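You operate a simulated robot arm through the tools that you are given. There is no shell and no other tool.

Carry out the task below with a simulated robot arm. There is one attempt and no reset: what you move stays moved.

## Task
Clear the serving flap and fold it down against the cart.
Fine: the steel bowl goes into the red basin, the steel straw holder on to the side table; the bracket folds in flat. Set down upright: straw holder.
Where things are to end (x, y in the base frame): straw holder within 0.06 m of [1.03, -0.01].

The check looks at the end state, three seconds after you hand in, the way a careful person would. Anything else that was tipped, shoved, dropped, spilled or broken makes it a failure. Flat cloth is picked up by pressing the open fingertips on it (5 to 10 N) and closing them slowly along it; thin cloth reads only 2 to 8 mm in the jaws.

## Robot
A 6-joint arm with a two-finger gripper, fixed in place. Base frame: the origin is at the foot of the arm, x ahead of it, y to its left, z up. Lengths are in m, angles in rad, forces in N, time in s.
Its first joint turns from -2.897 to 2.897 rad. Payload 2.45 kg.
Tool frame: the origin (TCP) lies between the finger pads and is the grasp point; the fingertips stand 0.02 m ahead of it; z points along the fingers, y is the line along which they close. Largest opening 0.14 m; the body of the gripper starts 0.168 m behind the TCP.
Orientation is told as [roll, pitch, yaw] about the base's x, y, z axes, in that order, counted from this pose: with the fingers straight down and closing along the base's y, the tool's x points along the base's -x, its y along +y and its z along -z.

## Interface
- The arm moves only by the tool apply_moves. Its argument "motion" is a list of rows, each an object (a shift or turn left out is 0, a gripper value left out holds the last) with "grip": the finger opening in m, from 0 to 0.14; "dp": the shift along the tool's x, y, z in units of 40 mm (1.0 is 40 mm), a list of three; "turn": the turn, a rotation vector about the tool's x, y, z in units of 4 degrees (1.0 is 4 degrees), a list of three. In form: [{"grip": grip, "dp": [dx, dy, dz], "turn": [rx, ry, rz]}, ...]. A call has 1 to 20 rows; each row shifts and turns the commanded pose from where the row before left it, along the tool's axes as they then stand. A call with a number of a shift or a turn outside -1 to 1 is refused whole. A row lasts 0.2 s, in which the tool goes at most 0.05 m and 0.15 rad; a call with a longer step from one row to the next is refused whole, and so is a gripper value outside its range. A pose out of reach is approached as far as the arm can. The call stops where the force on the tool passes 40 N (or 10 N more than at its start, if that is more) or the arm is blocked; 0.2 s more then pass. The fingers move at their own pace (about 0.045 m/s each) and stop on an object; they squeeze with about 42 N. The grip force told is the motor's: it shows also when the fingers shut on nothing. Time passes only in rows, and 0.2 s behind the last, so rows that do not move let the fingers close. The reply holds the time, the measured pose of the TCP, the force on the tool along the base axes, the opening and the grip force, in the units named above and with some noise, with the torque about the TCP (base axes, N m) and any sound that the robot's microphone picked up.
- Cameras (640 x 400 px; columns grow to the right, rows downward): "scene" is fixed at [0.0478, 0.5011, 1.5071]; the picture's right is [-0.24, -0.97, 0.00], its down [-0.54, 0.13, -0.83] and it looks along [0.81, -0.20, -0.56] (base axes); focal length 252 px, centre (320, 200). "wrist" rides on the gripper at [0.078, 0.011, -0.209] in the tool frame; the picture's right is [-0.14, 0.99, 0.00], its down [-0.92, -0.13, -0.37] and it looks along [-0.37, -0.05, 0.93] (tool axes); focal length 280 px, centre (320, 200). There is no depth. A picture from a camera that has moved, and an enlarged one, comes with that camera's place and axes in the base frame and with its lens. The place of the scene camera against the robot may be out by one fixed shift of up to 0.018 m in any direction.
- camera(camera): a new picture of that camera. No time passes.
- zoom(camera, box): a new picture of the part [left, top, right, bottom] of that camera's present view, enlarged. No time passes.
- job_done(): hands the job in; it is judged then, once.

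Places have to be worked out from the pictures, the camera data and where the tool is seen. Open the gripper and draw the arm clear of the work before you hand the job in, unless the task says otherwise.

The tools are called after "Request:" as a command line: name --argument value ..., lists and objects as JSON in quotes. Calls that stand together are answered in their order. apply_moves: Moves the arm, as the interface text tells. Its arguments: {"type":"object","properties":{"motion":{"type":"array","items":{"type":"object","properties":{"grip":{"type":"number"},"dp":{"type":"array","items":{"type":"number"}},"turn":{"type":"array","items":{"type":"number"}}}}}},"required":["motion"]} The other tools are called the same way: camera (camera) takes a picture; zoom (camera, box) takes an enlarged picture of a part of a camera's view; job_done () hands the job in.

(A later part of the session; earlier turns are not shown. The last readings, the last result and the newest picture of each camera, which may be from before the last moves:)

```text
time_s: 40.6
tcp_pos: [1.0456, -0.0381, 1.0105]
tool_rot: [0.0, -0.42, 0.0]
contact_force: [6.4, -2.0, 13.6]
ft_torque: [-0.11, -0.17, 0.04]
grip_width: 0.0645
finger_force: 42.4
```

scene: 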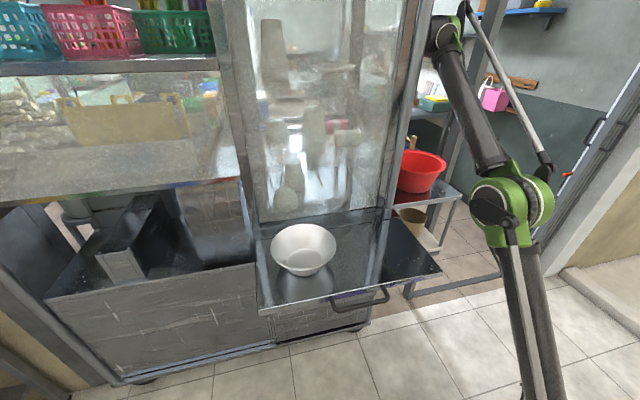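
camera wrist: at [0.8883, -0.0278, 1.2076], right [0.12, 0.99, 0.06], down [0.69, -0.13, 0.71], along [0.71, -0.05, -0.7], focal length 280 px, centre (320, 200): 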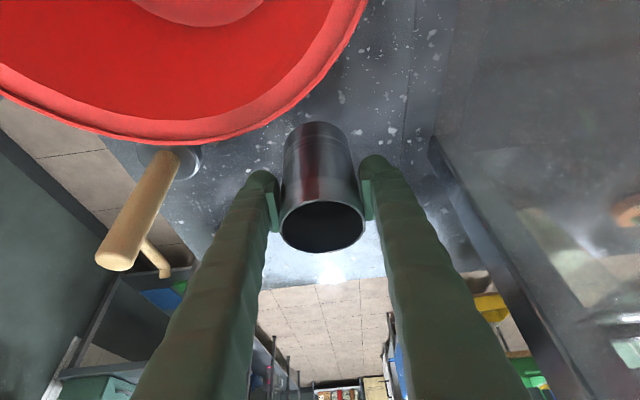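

Request:
apply_moves --motion '[{"dp": [-0.012, 0, -0.027]}, {"grip": 0.068}, {"grip": 0.072}, {"grip": 0.078}, {"grip": 0.086}, {"grip": 0.09}, {"grip": 0.09}]'

Request:
camera --camera "wrist"

```text
time_s: 42.2
tcp_pos: [1.0467, -0.037, 1.0113]
tool_rot: [-0.002, -0.421, 0.001]
contact_force: [-0.7, 0.8, 0.3]
ft_torque: [0.02, -0.03, -0.02]
grip_width: 0.0898
finger_force: 0.1
```

```text
taken
camera wrist: at [0.888, -0.0281, 1.169], right [0.12, 0.99, 0.06], down [0.69, -0.13, 0.71], along [0.71, -0.05, -0.7], focal length 280 px, centre (320, 200)
```

wrist: 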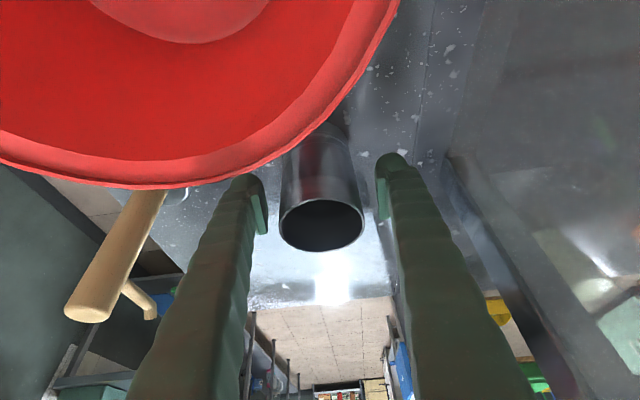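

Released cleanly and the holder stands upright. Withdrawing straight up.

Request:
apply_moves --motion '[{"dp": [-0.203, 0, -0.457]}, {"dp": [-0.366, 0, -0.822]}, {"dp": [-0.366, 0, -0.822]}, {"dp": [-0.366, 0, -0.822]}, {"dp": [-0.366, 0, -0.822]}, {"dp": [-0.366, 0, -0.822]}, {"dp": [0, 0, 0]}]'

Request:
camera --camera "wrist"

```text
time_s: 43.8
tcp_pos: [1.0379, -0.0398, 1.2049]
tool_rot: [0.001, -0.421, 0.003]
contact_force: [-0.4, 0.5, -0.2]
ft_torque: [0.01, 0.01, 0.0]
grip_width: 0.0899
finger_force: 0.0
out of reach, approached as far as the arm can: row 6
```

```text
taken
camera wrist: at [0.8806, -0.0287, 1.3624], right [0.12, 0.99, 0.06], down [0.69, -0.13, 0.71], along [0.71, -0.05, -0.7], focal length 280 px, centre (320, 200)
```

wrist: 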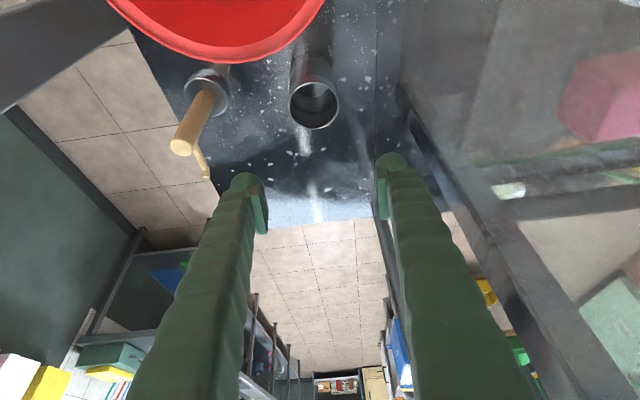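

Holder is upright at about (1.043, -0.038). Withdrawing back along -x, then returning the tool to vertical.

Request:
apply_moves --motion '[{"dp": [0.914, 0, -0.407]}, {"dp": [0.914, 0, -0.407]}, {"dp": [0.914, 0, -0.407]}, {"dp": [0.914, 0, -0.407]}, {"dp": [0.914, 0, -0.407]}, {"dp": [0.914, 0, -0.407]}, {"dp": [0.914, 0, -0.407]}, {"dp": [0.914, 0, -0.407]}, {"dp": [0.914, 0, -0.407]}, {"dp": [0.914, 0, -0.407]}, {"dp": [0.914, 0, -0.407]}, {"dp": [0.914, 0, -0.407]}, {"turn": [0, 1, 0]}, {"turn": [0, 1, 0]}, {"turn": [0, 1, 0]}, {"turn": [0, 1, 0]}, {"turn": [0, 1, 0]}, {"turn": [0, 1, 0]}, {"dp": [0, 0, 0]}]'

Request:
camera --camera "wrist"

Request:
camera --camera "scene"

```text
time_s: 47.8
tcp_pos: [0.5569, -0.0383, 1.2044]
tool_rot: [-0.001, 0.001, 0.001]
contact_force: [0.6, -0.2, -0.4]
ft_torque: [-0.01, 0.01, 0.0]
grip_width: 0.0899
finger_force: 0.1
```

```text
taken
camera wrist: at [0.4782, -0.0281, 1.4124], right [0.14, 0.99, 0.0], down [0.92, -0.13, 0.37], along [0.37, -0.05, -0.93], focal length 280 px, centre (320, 200)
```

wrist: 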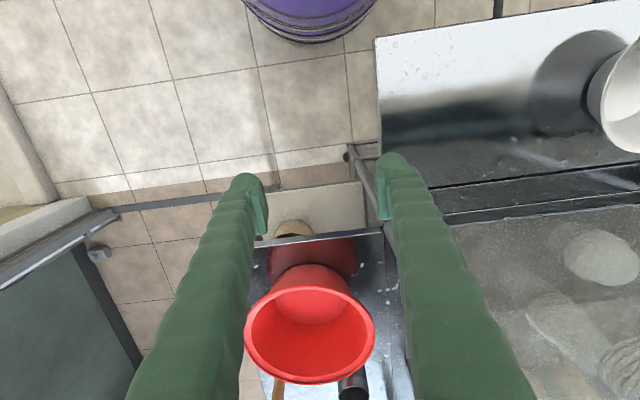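

```text
taken
```

scene: 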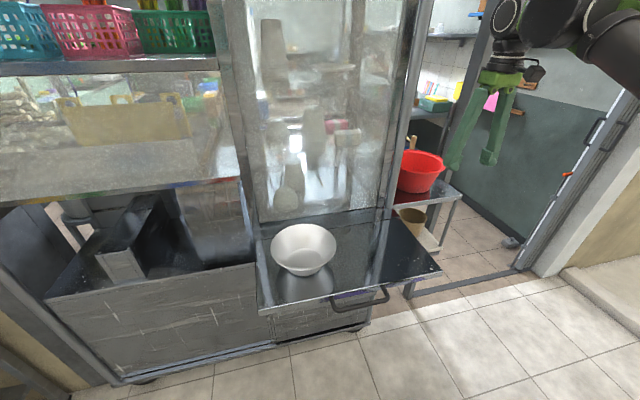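

Basin centre confirmed near (0.872, -0.099), outer radius ≈0.112. Moving over to the near side of the bowl and starting to yaw the gripper by 90° for a rim pinch.

Request:
apply_moves --motion '[{"dp": [0.35, 0.96, 0]}, {"dp": [0.35, 0.96, 0]}, {"dp": [0.35, 0.96, 0]}, {"dp": [0.35, 0.96, 0]}, {"dp": [0.35, 0.96, 0]}, {"dp": [0.35, 0.96, 0]}, {"dp": [0.35, 0.96, 0]}, {"dp": [0.35, 0.96, 0]}, {"dp": [0.35, 0.96, 0]}, {"dp": [0.35, 0.96, 0]}, {"dp": [0.35, 0.96, 0]}, {"dp": [0.35, 0.96, 0]}, {"turn": [0, 0, -1]}, {"turn": [0, 0, -1]}, {"turn": [0, 0, -1]}, {"turn": [0, 0, -1]}, {"turn": [0, 0, -1]}, {"turn": [0, 0, -1]}, {"turn": [0, 0, -1]}, {"turn": [0, 0, -1]}]'

Request:
camera --camera "wrist"

Request:
camera --camera "scene"

```text
time_s: 52.0
tcp_pos: [0.3883, 0.4223, 1.2037]
tool_rot: [-0.002, 0.0, 0.562]
contact_force: [0.5, 0.1, -0.6]
ft_torque: [-0.02, -0.03, 0.0]
grip_width: 0.0899
finger_force: 0.0
```

```text
taken
camera wrist: at [0.3152, 0.3896, 1.412], right [-0.41, 0.91, 0.0], down [0.85, 0.38, 0.37], along [0.34, 0.15, -0.93], focal length 280 px, centre (320, 200)
```

wrist: 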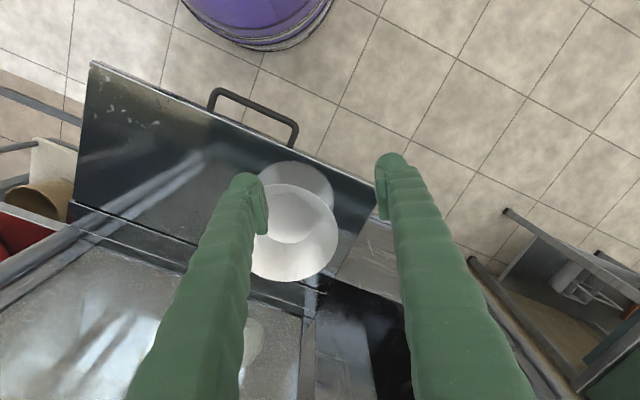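

```text
taken
```

scene: 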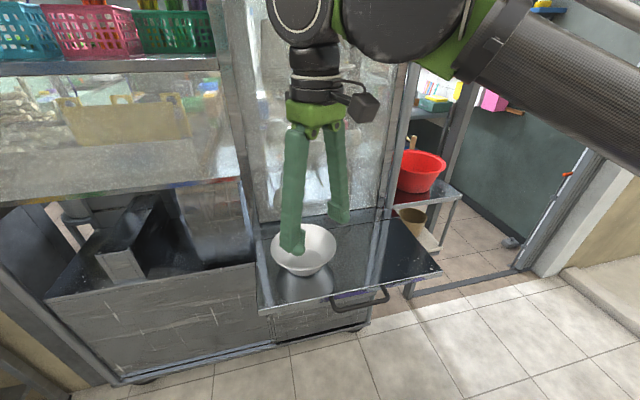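

Request:
apply_moves --motion '[{"turn": [0, 0, -1]}, {"turn": [0, 0, -1]}, {"turn": [0, 0, -1]}, {"turn": [0, 0, -1]}, {"turn": [0, 0, -1]}, {"turn": [0, 0, -1]}, {"turn": [0, 0, -1]}, {"turn": [0, 0, -1]}, {"turn": [0, 0, -1]}, {"turn": [0, 0, -1]}, {"turn": [0, 0, -1]}, {"turn": [0, 0, -1]}, {"turn": [0, 0, -1]}, {"turn": [0, 0, -1]}, {"turn": [0, 0, -0.45]}, {"dp": [0, 0, 0]}]'

Request:
apply_moves --motion '[{"turn": [1, 0, 0]}, {"turn": [1, 0, 0]}, {"turn": [1, 0, 0]}, {"turn": [1, 0, 0]}, {"turn": [1, 0, 0]}, {"turn": [1, 0, 0]}, {"turn": [1, 0, 0]}, {"turn": [0.5, 0, 0]}, {"dp": [0, 0, 0], "grip": 0.07}, {"dp": [0, 0, 0]}]'

Request:
camera --camera "wrist"

Request:
camera --camera "scene"

```text
time_s: 55.4
tcp_pos: [0.3877, 0.422, 1.2033]
tool_rot: [-0.003, 0.002, 1.57]
contact_force: [0.0, 0.1, 0.1]
ft_torque: [0.02, -0.02, 0.01]
grip_width: 0.09
finger_force: 0.0
```

```text
time_s: 57.6
tcp_pos: [0.3876, 0.4229, 1.2044]
tool_rot: [-0.526, 0.0, 1.57]
contact_force: [-0.2, -0.5, -0.1]
ft_torque: [-0.04, 0.0, -0.01]
grip_width: 0.0699
finger_force: 0.0
```

```text
taken
camera wrist: at [0.2732, 0.3434, 1.3784], right [-0.86, 0.14, -0.5], down [-0.07, 0.92, 0.38], along [0.51, 0.36, -0.78], focal length 280 px, centre (320, 200)
```

wrist: 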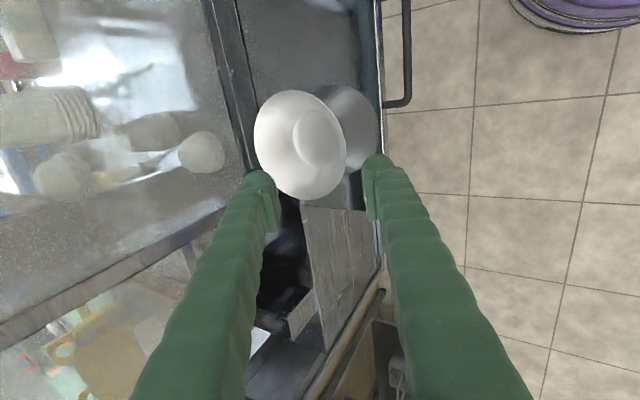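

```text
taken
```

scene: 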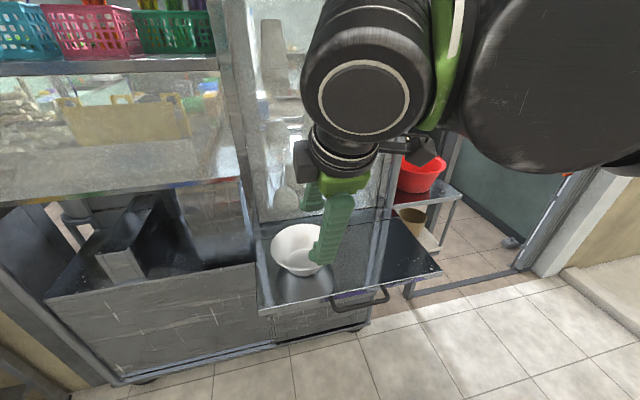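

Bowl rim centre ≈(0.536, 0.423), radius ≈0.088, z≈1.02, so its near rim is at x≈0.448. Moving to a pre-grasp point along the slanted wall direction.

Request:
apply_moves --motion '[{"dp": [0, 0.333, 0.833]}, {"dp": [0, 0.333, 0.833]}, {"dp": [0, 0.333, 0.833]}, {"dp": [0, 0, 0]}]'

Request:
camera --camera "wrist"

Request:
zoom --camera "scene" --box '[240, 180, 440, 320]'

```text
time_s: 58.6
tcp_pos: [0.4039, 0.4207, 1.0978]
tool_rot: [-0.525, -0.001, 1.569]
contact_force: [-0.4, -0.2, 0.2]
ft_torque: [0.04, -0.03, 0.0]
grip_width: 0.0699
finger_force: 0.1
```

```text
taken
camera wrist: at [0.2889, 0.3431, 1.2707], right [-0.86, 0.14, -0.5], down [-0.07, 0.92, 0.38], along [0.51, 0.36, -0.78], focal length 280 px, centre (320, 200)
```

wrist: 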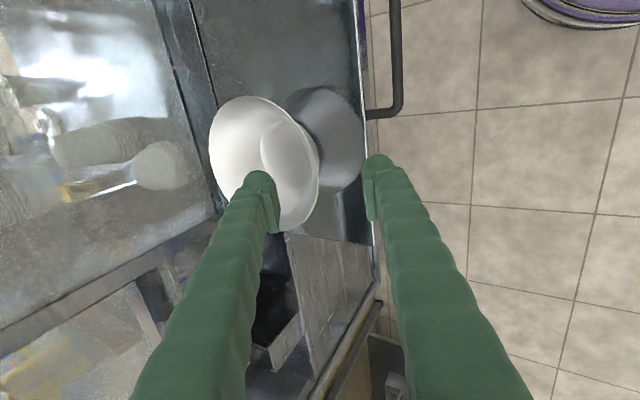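

```text
2.86 times, centred on (340, 250) of scene
camera zoom: at [0.0478, 0.5011, 1.5071], right [-0.24, -0.97, 0.0], down [-0.54, 0.13, -0.83], along [0.81, -0.2, -0.56], focal length 719 px, centre (263, 57)
```

zoom: 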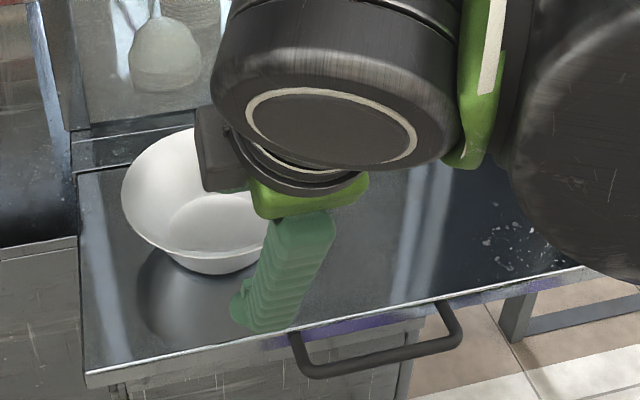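

Near rim measured at (0.447, 0.423), as planned. Advancing along the tool axis so one finger goes inside and one outside the rim.

Request:
apply_moves --motion '[{"dp": [-0.02, 0, 0.65]}, {"dp": [-0.02, 0, 0.65]}, {"dp": [-0.02, 0, 0.65]}, {"dp": [0, 0, 0]}]'

Request:
camera --camera "wrist"

Request:
zoom --camera "wrist" --box '[160, 80, 440, 280]'

```text
time_s: 59.6
tcp_pos: [0.4435, 0.4224, 1.0289]
tool_rot: [-0.525, 0.001, 1.57]
contact_force: [0.3, -1.2, 0.4]
ft_torque: [-0.02, 0.01, -0.01]
grip_width: 0.0701
finger_force: 0.0
```

```text
taken
camera wrist: at [0.3293, 0.3447, 1.204], right [-0.86, 0.14, -0.5], down [-0.07, 0.92, 0.38], along [0.51, 0.36, -0.78], focal length 280 px, centre (320, 200)
```

wrist: 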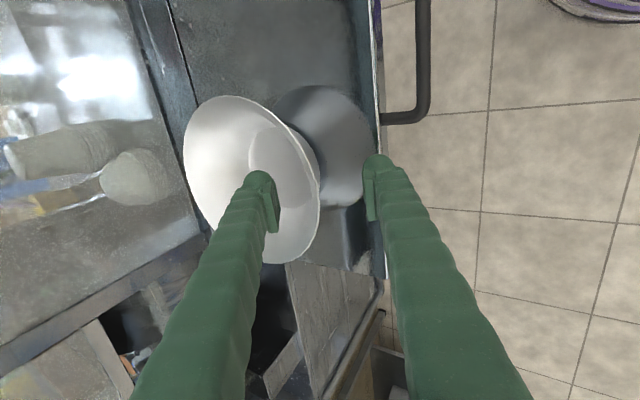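

```text
2.00 times, centred on (300, 180) of wrist
camera zoom: at [0.3293, 0.3447, 1.204], right [-0.86, 0.14, -0.5], down [-0.07, 0.92, 0.38], along [0.51, 0.36, -0.78], focal length 561 px, centre (360, 240)
```

zoom: 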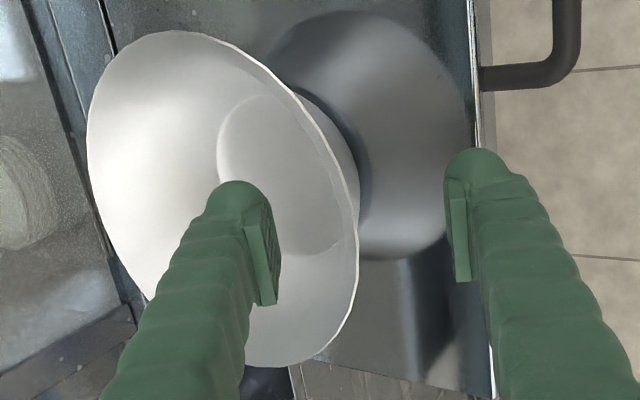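

Rim lies midway between the fingers. Advancing the last 2 cm and closing gently.

Request:
apply_moves --motion '[{"dp": [0, 0, 0.3]}, {"dp": [0, 0, 0.25]}, {"dp": [0, 0, 0]}, {"grip": 0.055}, {"grip": 0.04}, {"grip": 0.025}, {"grip": 0.015}, {"grip": 0.008}, {"grip": 0.002}, {"grip": 0.0}, {"grip": 0.0}]'

Request:
camera --camera "wrist"

Request:
zoom --camera "scene" --box '[240, 180, 440, 320]'

```text
time_s: 62.0
tcp_pos: [0.4555, 0.4237, 1.0092]
tool_rot: [-0.525, 0.0, 1.569]
contact_force: [2.0, 0.8, 3.3]
ft_torque: [0.05, -0.17, -0.02]
grip_width: 0.0058
finger_force: 33.0
```

```text
taken
camera wrist: at [0.3401, 0.3454, 1.1855], right [-0.86, 0.14, -0.5], down [-0.07, 0.92, 0.38], along [0.51, 0.36, -0.78], focal length 280 px, centre (320, 200)
```

wrist: 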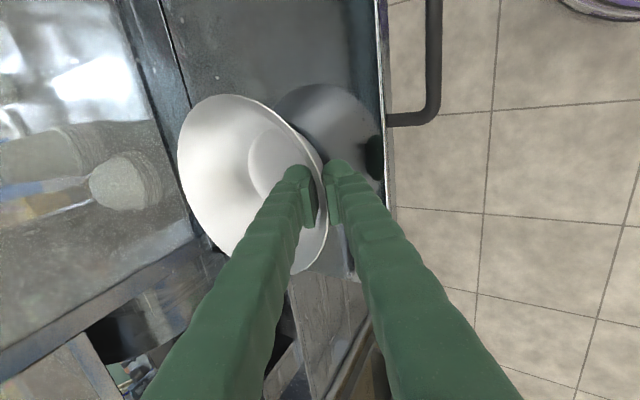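

```text
2.86 times, centred on (340, 250) of scene
camera zoom: at [0.0478, 0.5011, 1.5071], right [-0.24, -0.97, 0.0], down [-0.54, 0.13, -0.83], along [0.81, -0.2, -0.56], focal length 719 px, centre (263, 57)
```

zoom: 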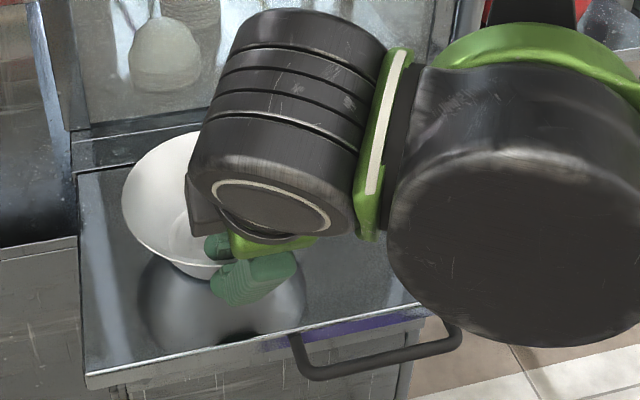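

The bowl rim is pinched (5.8 mm, 33 N). Lifting slowly a few centimetres to check the hold.

Request:
apply_moves --motion '[{"grip": 0.0}, {"dp": [0, -0.1, -0.173]}, {"dp": [0, -0.25, -0.433]}, {"dp": [0, -0.25, -0.433]}, {"dp": [0, 0, 0]}]'

Request:
camera --camera "wrist"

Request:
camera --camera "scene"

```text
time_s: 63.2
tcp_pos: [0.4543, 0.4247, 1.06]
tool_rot: [-0.526, 0.0, 1.57]
contact_force: [-0.5, 0.8, -2.1]
ft_torque: [-0.01, 0.16, -0.01]
grip_width: 0.0061
finger_force: 33.4
```

```text
taken
camera wrist: at [0.3396, 0.3461, 1.2333], right [-0.86, 0.14, -0.5], down [-0.07, 0.92, 0.38], along [0.51, 0.36, -0.78], focal length 280 px, centre (320, 200)
```

wrist: 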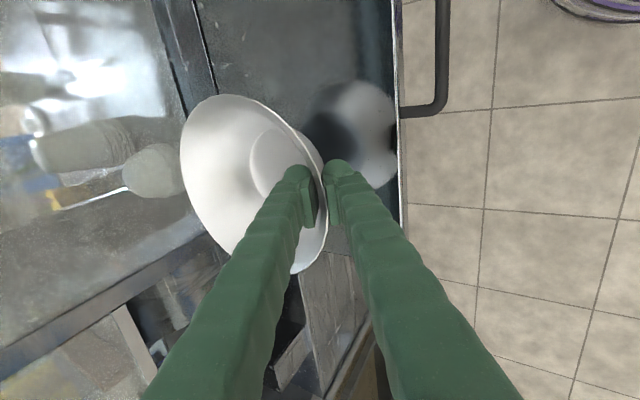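

```text
taken
```

scene: 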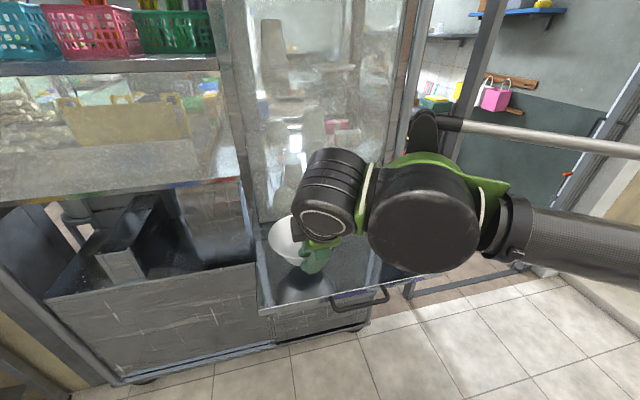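

Bowl is held firmly without slipping. Raising to z≈1.2.

Request:
apply_moves --motion '[{"dp": [0, -0.45, -0.78]}, {"dp": [0, -0.45, -0.78]}, {"dp": [0, -0.45, -0.78]}, {"dp": [0, -0.45, -0.78]}, {"dp": [0, 0, 0]}]'

Request:
apply_moves --motion '[{"dp": [0.9, 0, 0]}, {"dp": [0.9, 0, 0]}, {"dp": [0.9, 0, 0]}, {"dp": [0.9, 0, 0]}, {"dp": [0.9, 0, 0]}, {"dp": [0.9, 0, 0]}, {"dp": [0.9, 0, 0]}, {"dp": [0, 0, 0]}]'

Request:
camera --camera "wrist"

Request:
camera --camera "scene"

```text
time_s: 64.4
tcp_pos: [0.4528, 0.4237, 1.2035]
tool_rot: [-0.526, 0.001, 1.568]
contact_force: [0.1, 0.0, -2.7]
ft_torque: [0.04, 0.14, 0.01]
grip_width: 0.0057
finger_force: 33.3
```

```text
time_s: 66.2
tcp_pos: [0.4543, 0.1694, 1.2015]
tool_rot: [-0.524, 0.0, 1.569]
contact_force: [0.7, 0.4, -1.7]
ft_torque: [0.01, 0.12, -0.04]
grip_width: 0.0063
finger_force: 33.5
```

```text
taken
camera wrist: at [0.339, 0.0922, 1.3754], right [-0.86, 0.14, -0.5], down [-0.07, 0.92, 0.38], along [0.51, 0.36, -0.78], focal length 280 px, centre (320, 200)
```

wrist: 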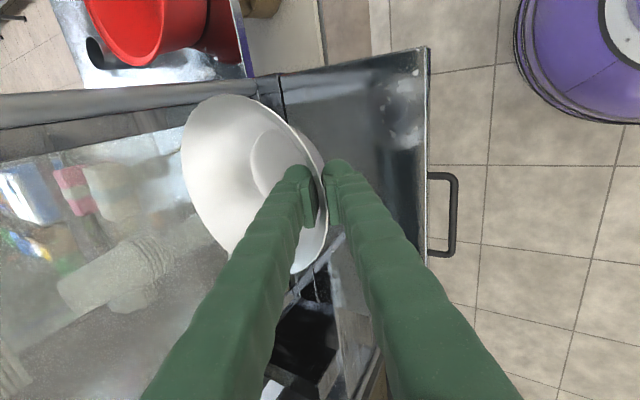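

```text
taken
```

scene: 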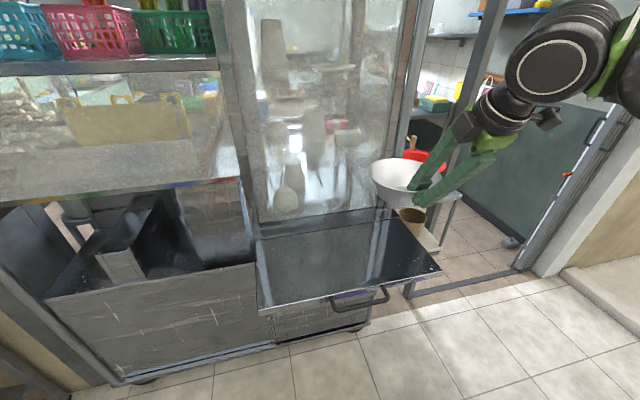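

Bowl still level and held. Continuing to y≈-0.10.

Request:
apply_moves --motion '[{"dp": [0.84, 0, 0]}, {"dp": [0.84, 0, 0]}, {"dp": [0.84, 0, 0]}, {"dp": [0.84, 0, 0]}, {"dp": [0.84, 0, 0]}, {"dp": [0.84, 0, 0]}, {"dp": [0.84, 0, 0]}, {"dp": [0.84, 0, 0]}, {"dp": [0, 0, 0]}]'

Request:
camera --camera "wrist"

Request:
camera --camera "scene"

```text
time_s: 68.2
tcp_pos: [0.4519, -0.0982, 1.2006]
tool_rot: [-0.525, 0.0, 1.571]
contact_force: [0.2, -0.7, -1.5]
ft_torque: [-0.02, 0.14, -0.02]
grip_width: 0.006
finger_force: 33.3
```

```text
taken
camera wrist: at [0.3373, -0.1768, 1.3754], right [-0.86, 0.14, -0.5], down [-0.07, 0.92, 0.38], along [0.51, 0.36, -0.78], focal length 280 px, centre (320, 200)
```

wrist: 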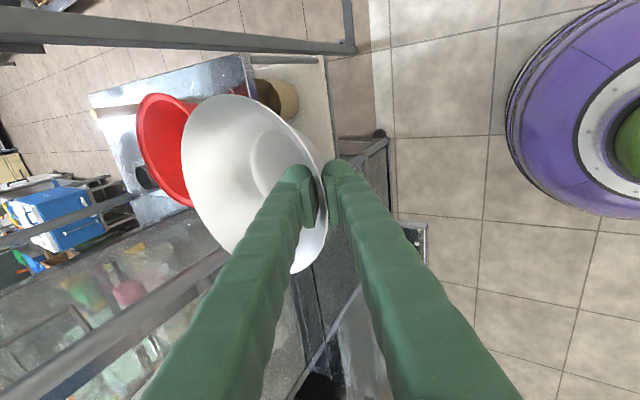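

```text
taken
```

scene: 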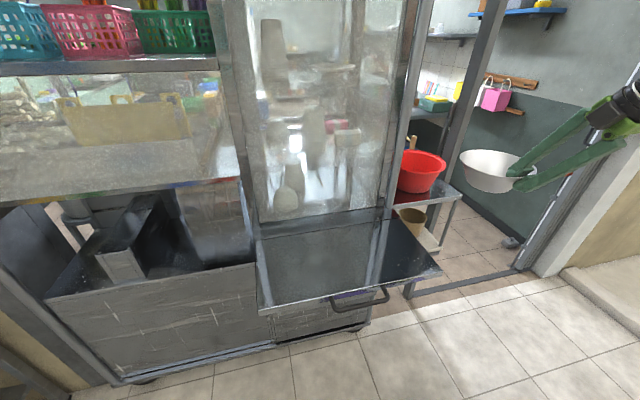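

Now advancing +x toward the basin, in stages.

Request:
apply_moves --motion '[{"dp": [0, -0.866, 0.5]}, {"dp": [0, -0.866, 0.5]}, {"dp": [0, -0.866, 0.5]}, {"dp": [0, -0.866, 0.5]}, {"dp": [0, -0.866, 0.5]}, {"dp": [0, 0, 0]}]'

Request:
camera --camera "wrist"

Request:
camera --camera "scene"

```text
time_s: 69.6
tcp_pos: [0.6528, -0.097, 1.2041]
tool_rot: [-0.526, 0.0, 1.568]
contact_force: [0.2, 0.2, -2.4]
ft_torque: [-0.01, 0.14, 0.0]
grip_width: 0.0059
finger_force: 32.4
```

```text
taken
camera wrist: at [0.537, -0.1763, 1.378], right [-0.86, 0.14, -0.5], down [-0.07, 0.92, 0.38], along [0.51, 0.36, -0.78], focal length 280 px, centre (320, 200)
```

wrist: 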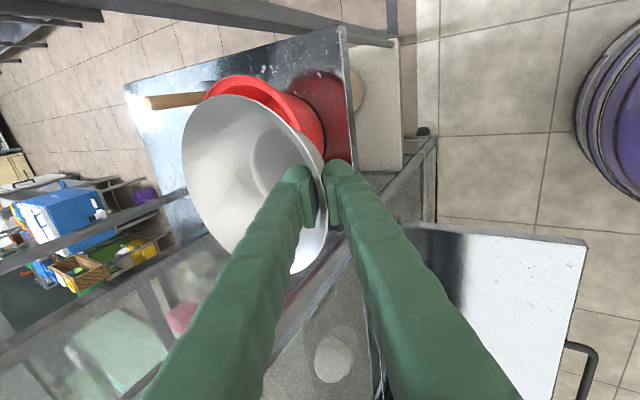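

```text
taken
```

scene: 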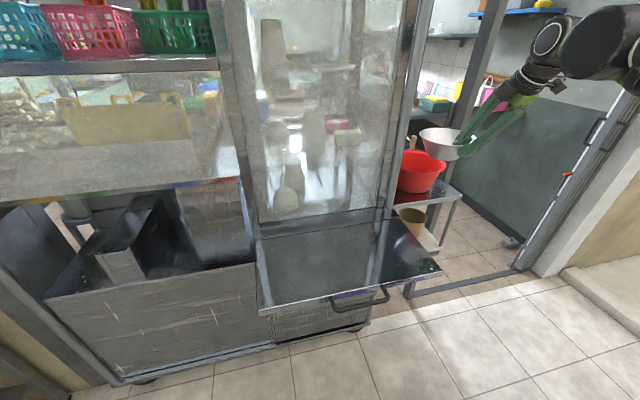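

Request:
apply_moves --motion '[{"dp": [0, -0.8, 0.462]}, {"dp": [0, -0.8, 0.462]}, {"dp": [0, -0.8, 0.462]}, {"dp": [0, -0.78, 0.45]}, {"dp": [0, 0, 0]}]'

Request:
camera --camera "wrist"

Request:
camera --camera "scene"

Request:
zoom --camera "scene" --box '[380, 60, 560, 220]'

```text
time_s: 70.8
tcp_pos: [0.8, -0.0993, 1.2045]
tool_rot: [-0.526, -0.001, 1.569]
contact_force: [-0.5, 0.6, -2.2]
ft_torque: [-0.01, 0.1, 0.01]
grip_width: 0.0059
finger_force: 33.1
```

```text
taken
camera wrist: at [0.6837, -0.177, 1.3778], right [-0.86, 0.14, -0.5], down [-0.07, 0.92, 0.38], along [0.51, 0.36, -0.78], focal length 280 px, centre (320, 200)
```

wrist: 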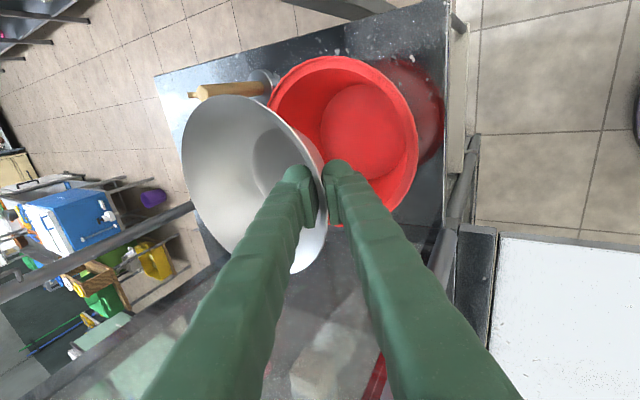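

```text
taken
```

scene: 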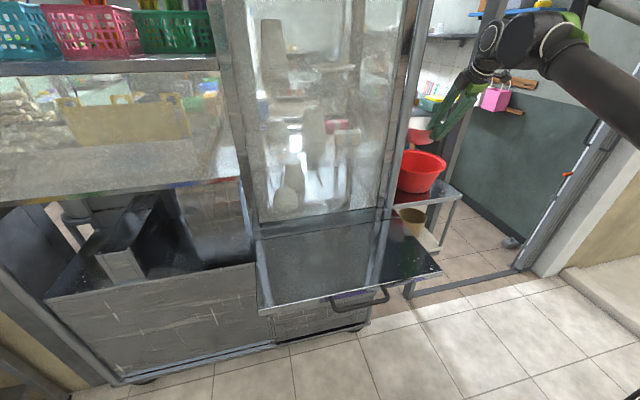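

```text
2.50 times, centred on (470, 140) of scene
camera zoom: at [0.0478, 0.5011, 1.5071], right [-0.24, -0.97, 0.0], down [-0.54, 0.13, -0.83], along [0.81, -0.2, -0.56], focal length 630 px, centre (-55, 350)
```

zoom: 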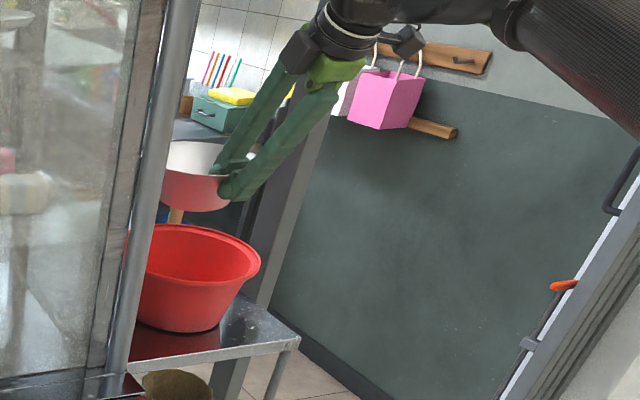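

Bowl is above the basin: basin centre now measures (0.868, -0.102). Bowl centre should sit at x≈0.879 to leave space for the outer finger. Lowering in steps.

Request:
apply_moves --motion '[{"dp": [0.05, 0.39, 0.67]}, {"dp": [0, 0.39, 0.67]}, {"dp": [0, 0.39, 0.67]}, {"dp": [0, 0.3, 0.52]}, {"dp": [0, 0.2, 0.346]}, {"dp": [0, 0, 0]}]'

Request:
camera --camera "wrist"

Request:
zoom --camera "scene" --box '[380, 60, 560, 220]'

```text
time_s: 72.2
tcp_pos: [0.7999, -0.1003, 1.0701]
tool_rot: [-0.526, -0.001, 1.569]
contact_force: [-0.3, 0.2, -1.6]
ft_torque: [0.01, 0.12, 0.0]
grip_width: 0.0057
finger_force: 33.2
```

```text
taken
camera wrist: at [0.6847, -0.1775, 1.2447], right [-0.86, 0.14, -0.5], down [-0.07, 0.92, 0.38], along [0.51, 0.36, -0.78], focal length 280 px, centre (320, 200)
```

wrist: 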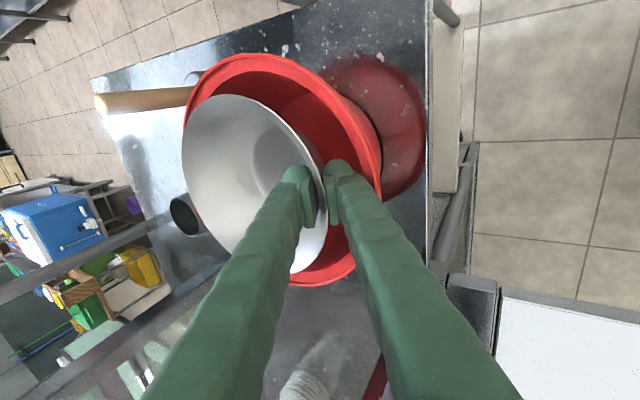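

```text
2.50 times, centred on (470, 140) of scene
camera zoom: at [0.0478, 0.5011, 1.5071], right [-0.24, -0.97, 0.0], down [-0.54, 0.13, -0.83], along [0.81, -0.2, -0.56], focal length 630 px, centre (-55, 350)
```

zoom: 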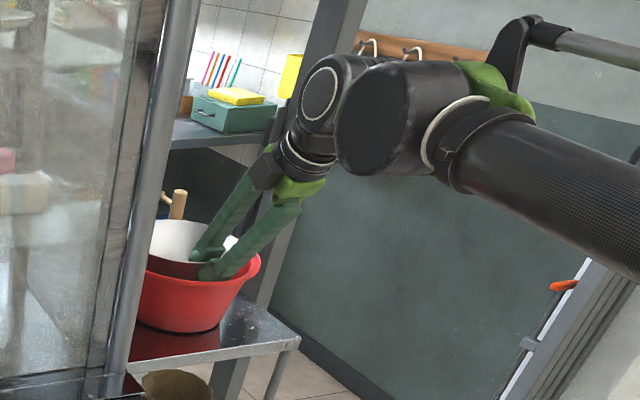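

The bowl is entering the basin with room on all sides. Lowering 3 cm more.

Request:
apply_moves --motion '[{"dp": [0, 0.19, 0.325]}, {"dp": [0, 0.19, 0.325]}, {"dp": [0, 0, 0]}]'

Request:
camera --camera "wrist"

Request:
zoom --camera "wrist" --box '[160, 40, 420, 300]'

```text
time_s: 72.7
tcp_pos: [0.8002, -0.0994, 1.0546]
tool_rot: [-0.53, 0.002, 1.567]
contact_force: [2.1, 1.4, 22.9]
ft_torque: [-0.22, 0.16, -0.03]
grip_width: 0.0061
finger_force: 33.2
stopped in row 2: the force on the tool passed its limit at 60 N (the readings are from after the stop); the commanded pose is now the measured one
```

```text
taken
camera wrist: at [0.6839, -0.1777, 1.2284], right [-0.85, 0.14, -0.5], down [-0.07, 0.92, 0.38], along [0.51, 0.36, -0.78], focal length 280 px, centre (320, 200)
```

wrist: 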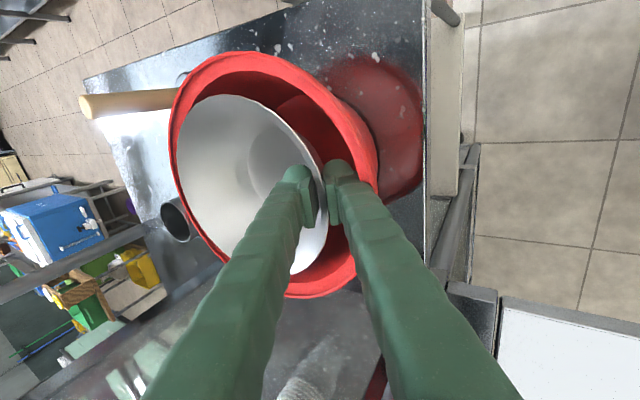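

```text
1.54 times, centred on (290, 170) of wrist
camera zoom: at [0.6839, -0.1777, 1.2284], right [-0.85, 0.14, -0.5], down [-0.07, 0.92, 0.38], along [0.51, 0.36, -0.78], focal length 431 px, centre (366, 246)
```

zoom: 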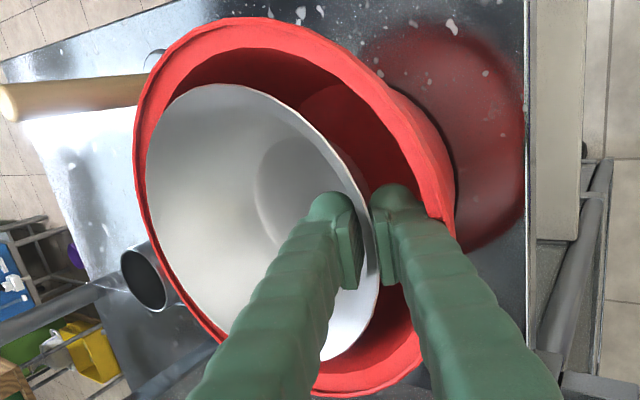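

A contact of ~23 N appeared at TCP z=1.055, earlier than expected. I look closer before doing anything else.

Request:
zoom --camera "wrist" --box '[290, 130, 410, 230]'

Request:
zoom --camera "scene" --box '[395, 120, 475, 200]'

Request:
zoom --camera "wrist" --box '[160, 60, 260, 260]'

```text
4.00 times, centred on (350, 180) of wrist
camera zoom: at [0.6839, -0.1777, 1.2284], right [-0.85, 0.14, -0.5], down [-0.07, 0.92, 0.38], along [0.51, 0.36, -0.78], focal length 1122 px, centre (200, 280)
```

zoom: 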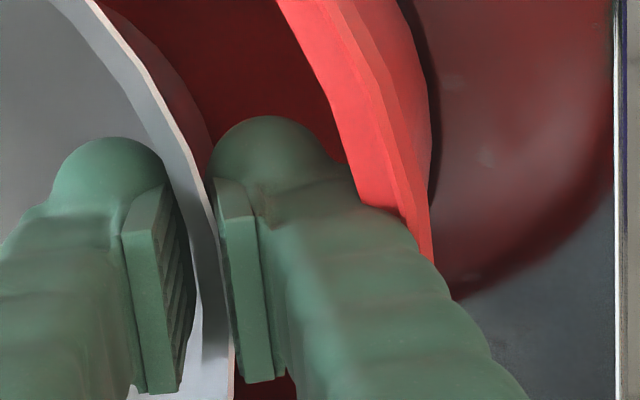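

```text
5.00 times, centred on (435, 160) of scene
camera zoom: at [0.0478, 0.5011, 1.5071], right [-0.24, -0.97, 0.0], down [-0.54, 0.13, -0.83], along [0.81, -0.2, -0.56], focal length 1259 px, centre (-255, 400)
```

zoom: 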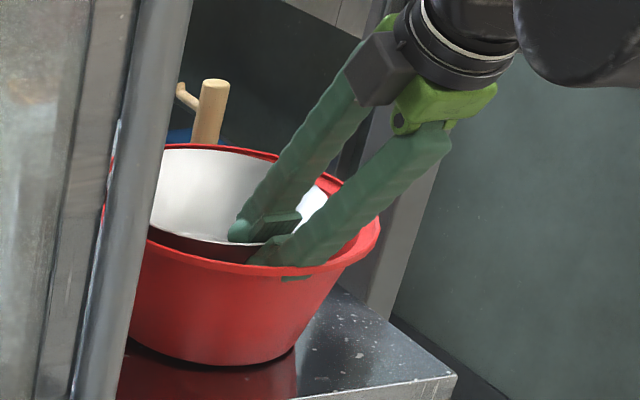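

```text
2.00 times, centred on (210, 160) of wrist
camera zoom: at [0.6839, -0.1777, 1.2284], right [-0.85, 0.14, -0.5], down [-0.07, 0.92, 0.38], along [0.51, 0.36, -0.78], focal length 561 px, centre (540, 280)
```

zoom: 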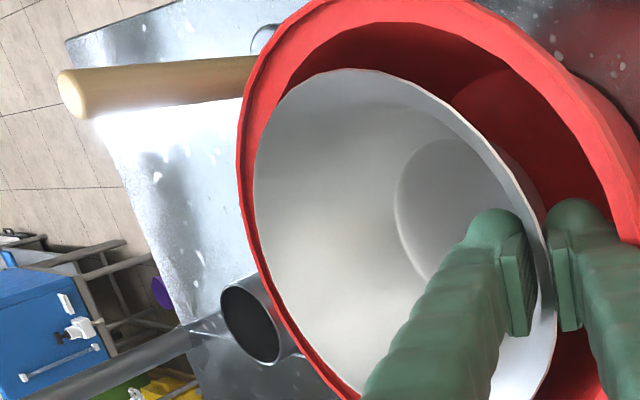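

The outer finger (thicker than assumed) met the basin's near rim. I'll raise 3 cm and tip the tool 10° toward vertical so the finger clears the rim.

Request:
apply_moves --motion '[{"dp": [0, -0.12, -0.21]}, {"dp": [0, -0.3, -0.52]}, {"dp": [0, 0, 0]}]'

Request:
camera --camera "wrist"

Request:
zoom --camera "scene" --box '[380, 100, 500, 220]'

```text
time_s: 73.5
tcp_pos: [0.8002, -0.0988, 1.0869]
tool_rot: [-0.53, 0.003, 1.567]
contact_force: [-0.6, -0.8, -1.9]
ft_torque: [0.02, 0.13, -0.02]
grip_width: 0.0061
finger_force: 33.4
```

```text
taken
camera wrist: at [0.685, -0.1777, 1.2609], right [-0.86, 0.14, -0.5], down [-0.07, 0.92, 0.38], along [0.51, 0.36, -0.78], focal length 280 px, centre (320, 200)
```

wrist: 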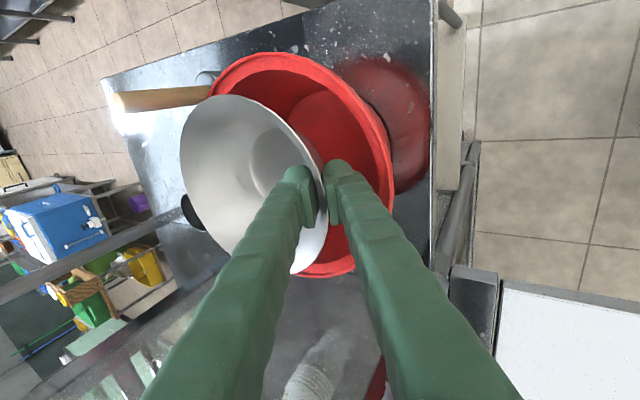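

```text
3.33 times, centred on (440, 160) of scene
camera zoom: at [0.0478, 0.5011, 1.5071], right [-0.24, -0.97, 0.0], down [-0.54, 0.13, -0.83], along [0.81, -0.2, -0.56], focal length 839 px, centre (-80, 333)
```

zoom: 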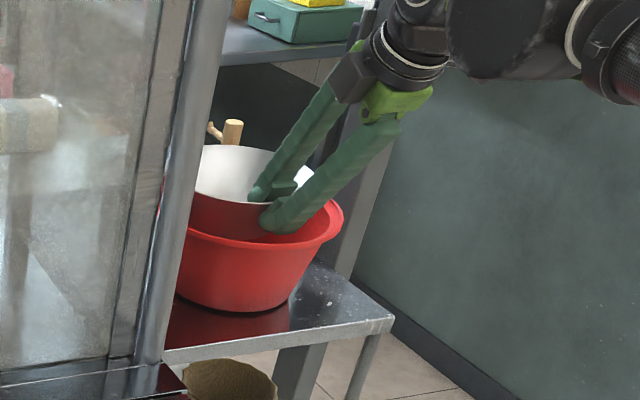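

Basin hasn't noticeably moved. Now reducing the lean by 10° and lowering carefully.

Request:
apply_moves --motion '[{"turn": [-0.85, 0, 0]}, {"turn": [-0.85, 0, 0]}, {"turn": [-0.8, 0, 0]}, {"dp": [0, 0, 0]}]'

Request:
camera --camera "wrist"

Request:
zoom --camera "scene" --box '[380, 100, 500, 220]'

```text
time_s: 74.5
tcp_pos: [0.8013, -0.1002, 1.0864]
tool_rot: [-0.353, 0.002, 1.567]
contact_force: [0.9, 0.2, -2.1]
ft_torque: [-0.02, 0.13, 0.02]
grip_width: 0.0062
finger_force: 33.0
```

```text
taken
camera wrist: at [0.7166, -0.1781, 1.2781], right [-0.93, 0.14, -0.34], down [-0.01, 0.92, 0.39], along [0.37, 0.36, -0.85], focal length 280 px, centre (320, 200)
```

wrist: 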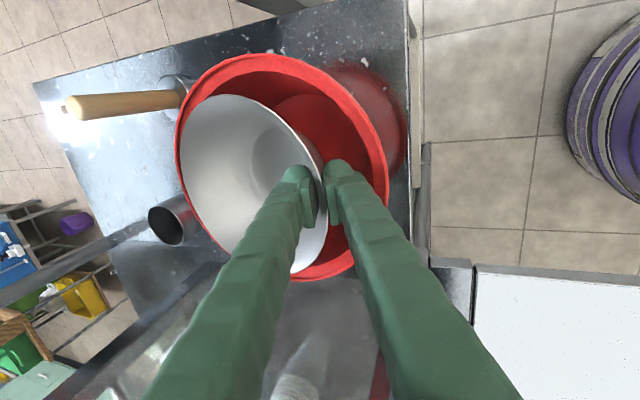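

```text
3.33 times, centred on (440, 160) of scene
camera zoom: at [0.0478, 0.5011, 1.5071], right [-0.24, -0.97, 0.0], down [-0.54, 0.13, -0.83], along [0.81, -0.2, -0.56], focal length 839 px, centre (-80, 333)
```

zoom: 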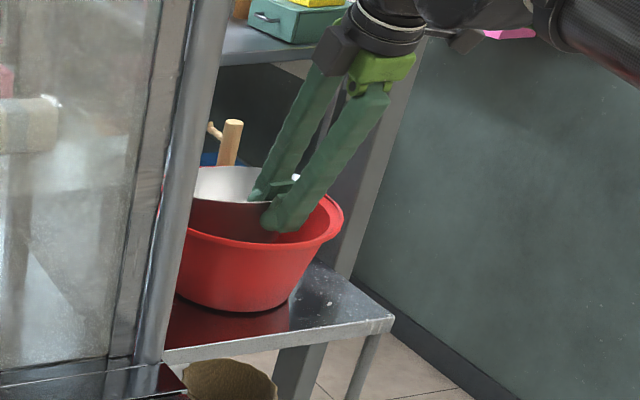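

Request:
apply_moves --motion '[{"dp": [0, 0.086, 0.235]}, {"dp": [0, 0.086, 0.235]}, {"dp": [0, 0, 0]}]'

Request:
apply_moves --motion '[{"dp": [0, 0.043, 0.117]}, {"dp": [0, 0, 0]}]'

Request:
apply_moves --motion '[{"dp": [0, 0.043, 0.117]}, {"dp": [0, 0, 0]}]'

Request:
camera --camera "wrist"

```text
time_s: 75.3
tcp_pos: [0.799, -0.0991, 1.066]
tool_rot: [-0.354, 0.002, 1.567]
contact_force: [-2.9, -1.4, 5.3]
ft_torque: [0.03, -0.81, -0.1]
grip_width: 0.0061
finger_force: 33.3
```

```text
time_s: 75.9
tcp_pos: [0.8005, -0.0997, 1.0614]
tool_rot: [-0.354, 0.002, 1.569]
contact_force: [3.8, 0.6, 19.0]
ft_torque: [-0.08, -0.82, -0.07]
grip_width: 0.0061
finger_force: 33.4
```

```text
time_s: 76.3
tcp_pos: [0.7997, -0.0991, 1.0605]
tool_rot: [-0.358, 0.003, 1.567]
contact_force: [0.0, 1.0, 20.2]
ft_torque: [-0.06, -0.86, -0.12]
grip_width: 0.0059
finger_force: 34.7
stopped in row 1: the force on the tool passed its limit at 46 N (the readings are from after the stop); the commanded pose is now the measured one
```

```text
taken
camera wrist: at [0.7162, -0.1775, 1.2518], right [-0.93, 0.14, -0.35], down [-0.01, 0.92, 0.39], along [0.37, 0.36, -0.85], focal length 280 px, centre (320, 200)
```

wrist: 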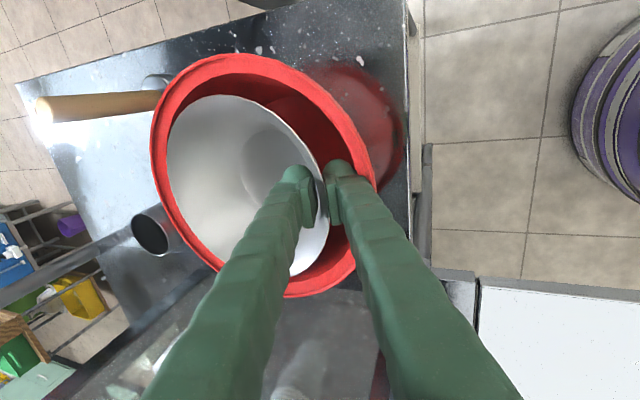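

First contact now came from the bowl's far side (the basin is conical, narrower than thought), then the finger at the near rim. I'll go back to the level-bowl orientation slightly farther in +x, and release just above the nesting position.

Request:
apply_moves --motion '[{"dp": [0, -0.12, -0.33]}, {"dp": [0, -0.12, -0.33]}, {"turn": [0.85, 0, 0]}, {"turn": [0.85, 0, 0]}, {"turn": [0.8, 0, 0]}, {"dp": [0, 0, 0]}]'

Request:
camera --camera "wrist"

```text
time_s: 77.7
tcp_pos: [0.8011, -0.1005, 1.087]
tool_rot: [-0.53, 0.003, 1.567]
contact_force: [0.2, -0.2, -2.0]
ft_torque: [-0.02, 0.14, 0.03]
grip_width: 0.0059
finger_force: 33.0
```

```text
taken
camera wrist: at [0.6845, -0.1776, 1.2609], right [-0.85, 0.14, -0.5], down [-0.07, 0.92, 0.38], along [0.52, 0.36, -0.78], focal length 280 px, centre (320, 200)
```

wrist: 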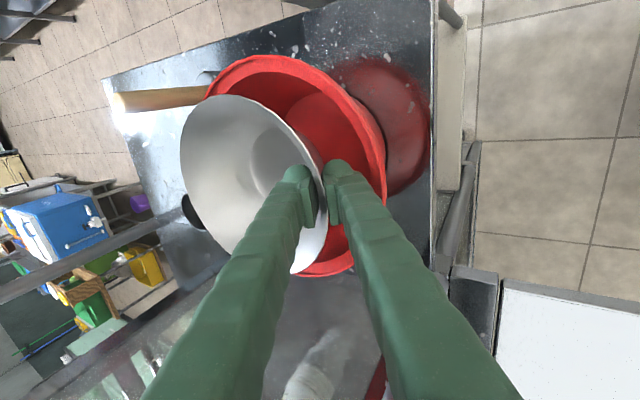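

The basin shifted only about 5 mm. Moving +8 mm in x and lowering to just above the contact height.

Request:
apply_moves --motion '[{"dp": [0, -0.19, 0.11]}, {"dp": [0, 0.13, 0.22]}, {"dp": [0, 0.13, 0.22]}, {"dp": [0, 0.06, 0.11]}, {"dp": [0, 0, 0]}]'

Request:
camera --camera "wrist"

Request:
zoom --camera "wrist" --box '[290, 130, 410, 230]'

```text
time_s: 78.9
tcp_pos: [0.8086, -0.0995, 1.0611]
tool_rot: [-0.532, 0.002, 1.568]
contact_force: [-1.0, -0.2, -1.4]
ft_torque: [-0.02, 0.13, 0.0]
grip_width: 0.006
finger_force: 33.0
```

```text
taken
camera wrist: at [0.6933, -0.1778, 1.2356], right [-0.85, 0.14, -0.5], down [-0.07, 0.92, 0.38], along [0.51, 0.36, -0.78], focal length 280 px, centre (320, 200)
```

wrist: 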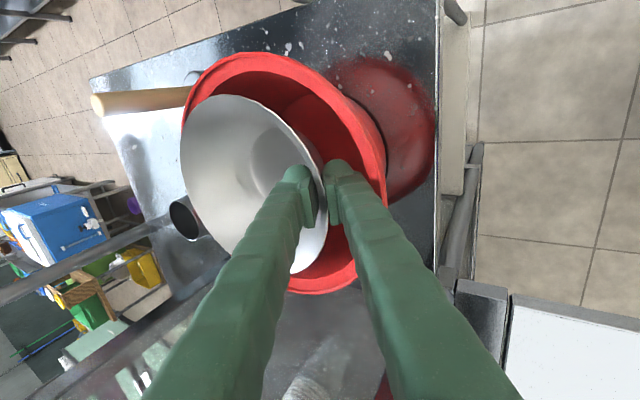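

```text
4.00 times, centred on (350, 180) of wrist
camera zoom: at [0.6933, -0.1778, 1.2356], right [-0.85, 0.14, -0.5], down [-0.07, 0.92, 0.38], along [0.51, 0.36, -0.78], focal length 1122 px, centre (200, 280)
```

zoom: 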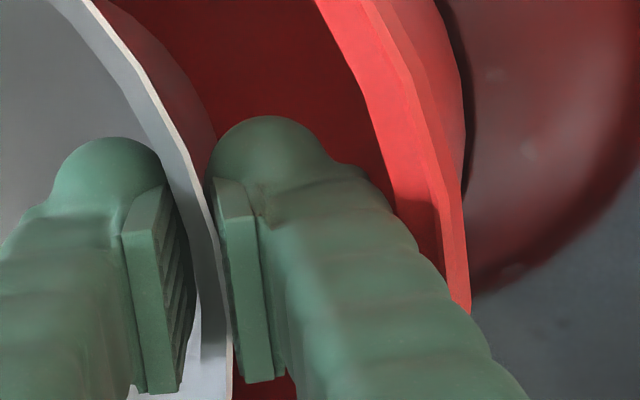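

Clear gap visible between finger and basin rim. Lowering in 5 mm steps.

Request:
apply_moves --motion '[{"dp": [0, 0.03, 0.055]}, {"dp": [0, 0.03, 0.055]}, {"dp": [0, 0, 0]}]'

Request:
apply_moves --motion '[{"dp": [0, 0.03, 0.055]}, {"dp": [0, 0, 0]}]'

```text
time_s: 79.7
tcp_pos: [0.8101, -0.0988, 1.0568]
tool_rot: [-0.53, 0.002, 1.567]
contact_force: [-0.3, -0.5, -1.3]
ft_torque: [-0.02, 0.11, -0.01]
grip_width: 0.0059
finger_force: 32.8
```

```text
time_s: 80.3
tcp_pos: [0.8096, -0.0998, 1.0554]
tool_rot: [-0.53, 0.001, 1.568]
contact_force: [1.1, -0.5, 2.4]
ft_torque: [0.01, 0.01, -0.02]
grip_width: 0.006
finger_force: 32.5
```

Light contact begins at z≈1.055. I shift another 5 mm in +x to give the outer finger room for opening.

Request:
apply_moves --motion '[{"dp": [0, -0.03, -0.055]}, {"dp": [0, -0.12, 0.07]}, {"dp": [0, 0, 0]}]'

Request:
zoom --camera "wrist" --box '[290, 130, 410, 230]'

```text
time_s: 81.1
tcp_pos: [0.8146, -0.0996, 1.057]
tool_rot: [-0.53, 0.003, 1.566]
contact_force: [-0.4, 1.1, -1.5]
ft_torque: [0.02, 0.11, 0.02]
grip_width: 0.0062
finger_force: 32.7
```

```text
4.00 times, centred on (350, 180) of wrist
camera zoom: at [0.6991, -0.1777, 1.2309], right [-0.85, 0.14, -0.5], down [-0.07, 0.92, 0.38], along [0.51, 0.36, -0.78], focal length 1122 px, centre (200, 280)
```

zoom: 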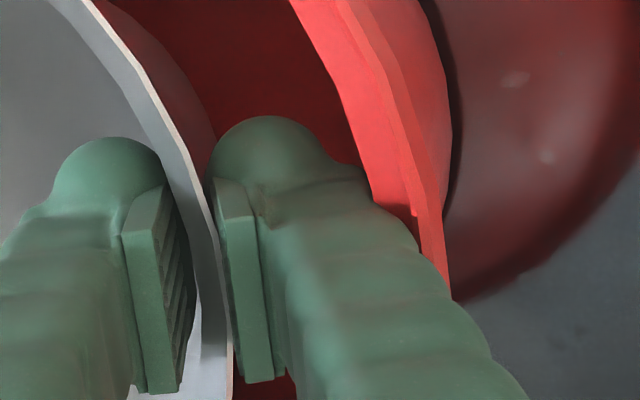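

Request:
apply_moves --motion '[{"dp": [0, 0.05, 0.087]}, {"dp": [0, 0, 0]}]'

Request:
apply_moves --motion '[{"dp": [0, 0.03, 0.055]}, {"dp": [0, 0, 0]}]'

```text
time_s: 81.7
tcp_pos: [0.8143, -0.0997, 1.0533]
tool_rot: [-0.532, 0.001, 1.568]
contact_force: [-0.3, 0.6, 8.4]
ft_torque: [-0.14, 0.11, -0.03]
grip_width: 0.0059
finger_force: 33.2
```

```text
time_s: 82.3
tcp_pos: [0.8143, -0.0991, 1.0526]
tool_rot: [-0.532, 0.003, 1.567]
contact_force: [1.2, -0.6, 37.4]
ft_torque: [-0.32, 0.41, -0.07]
grip_width: 0.006
finger_force: 32.5
```

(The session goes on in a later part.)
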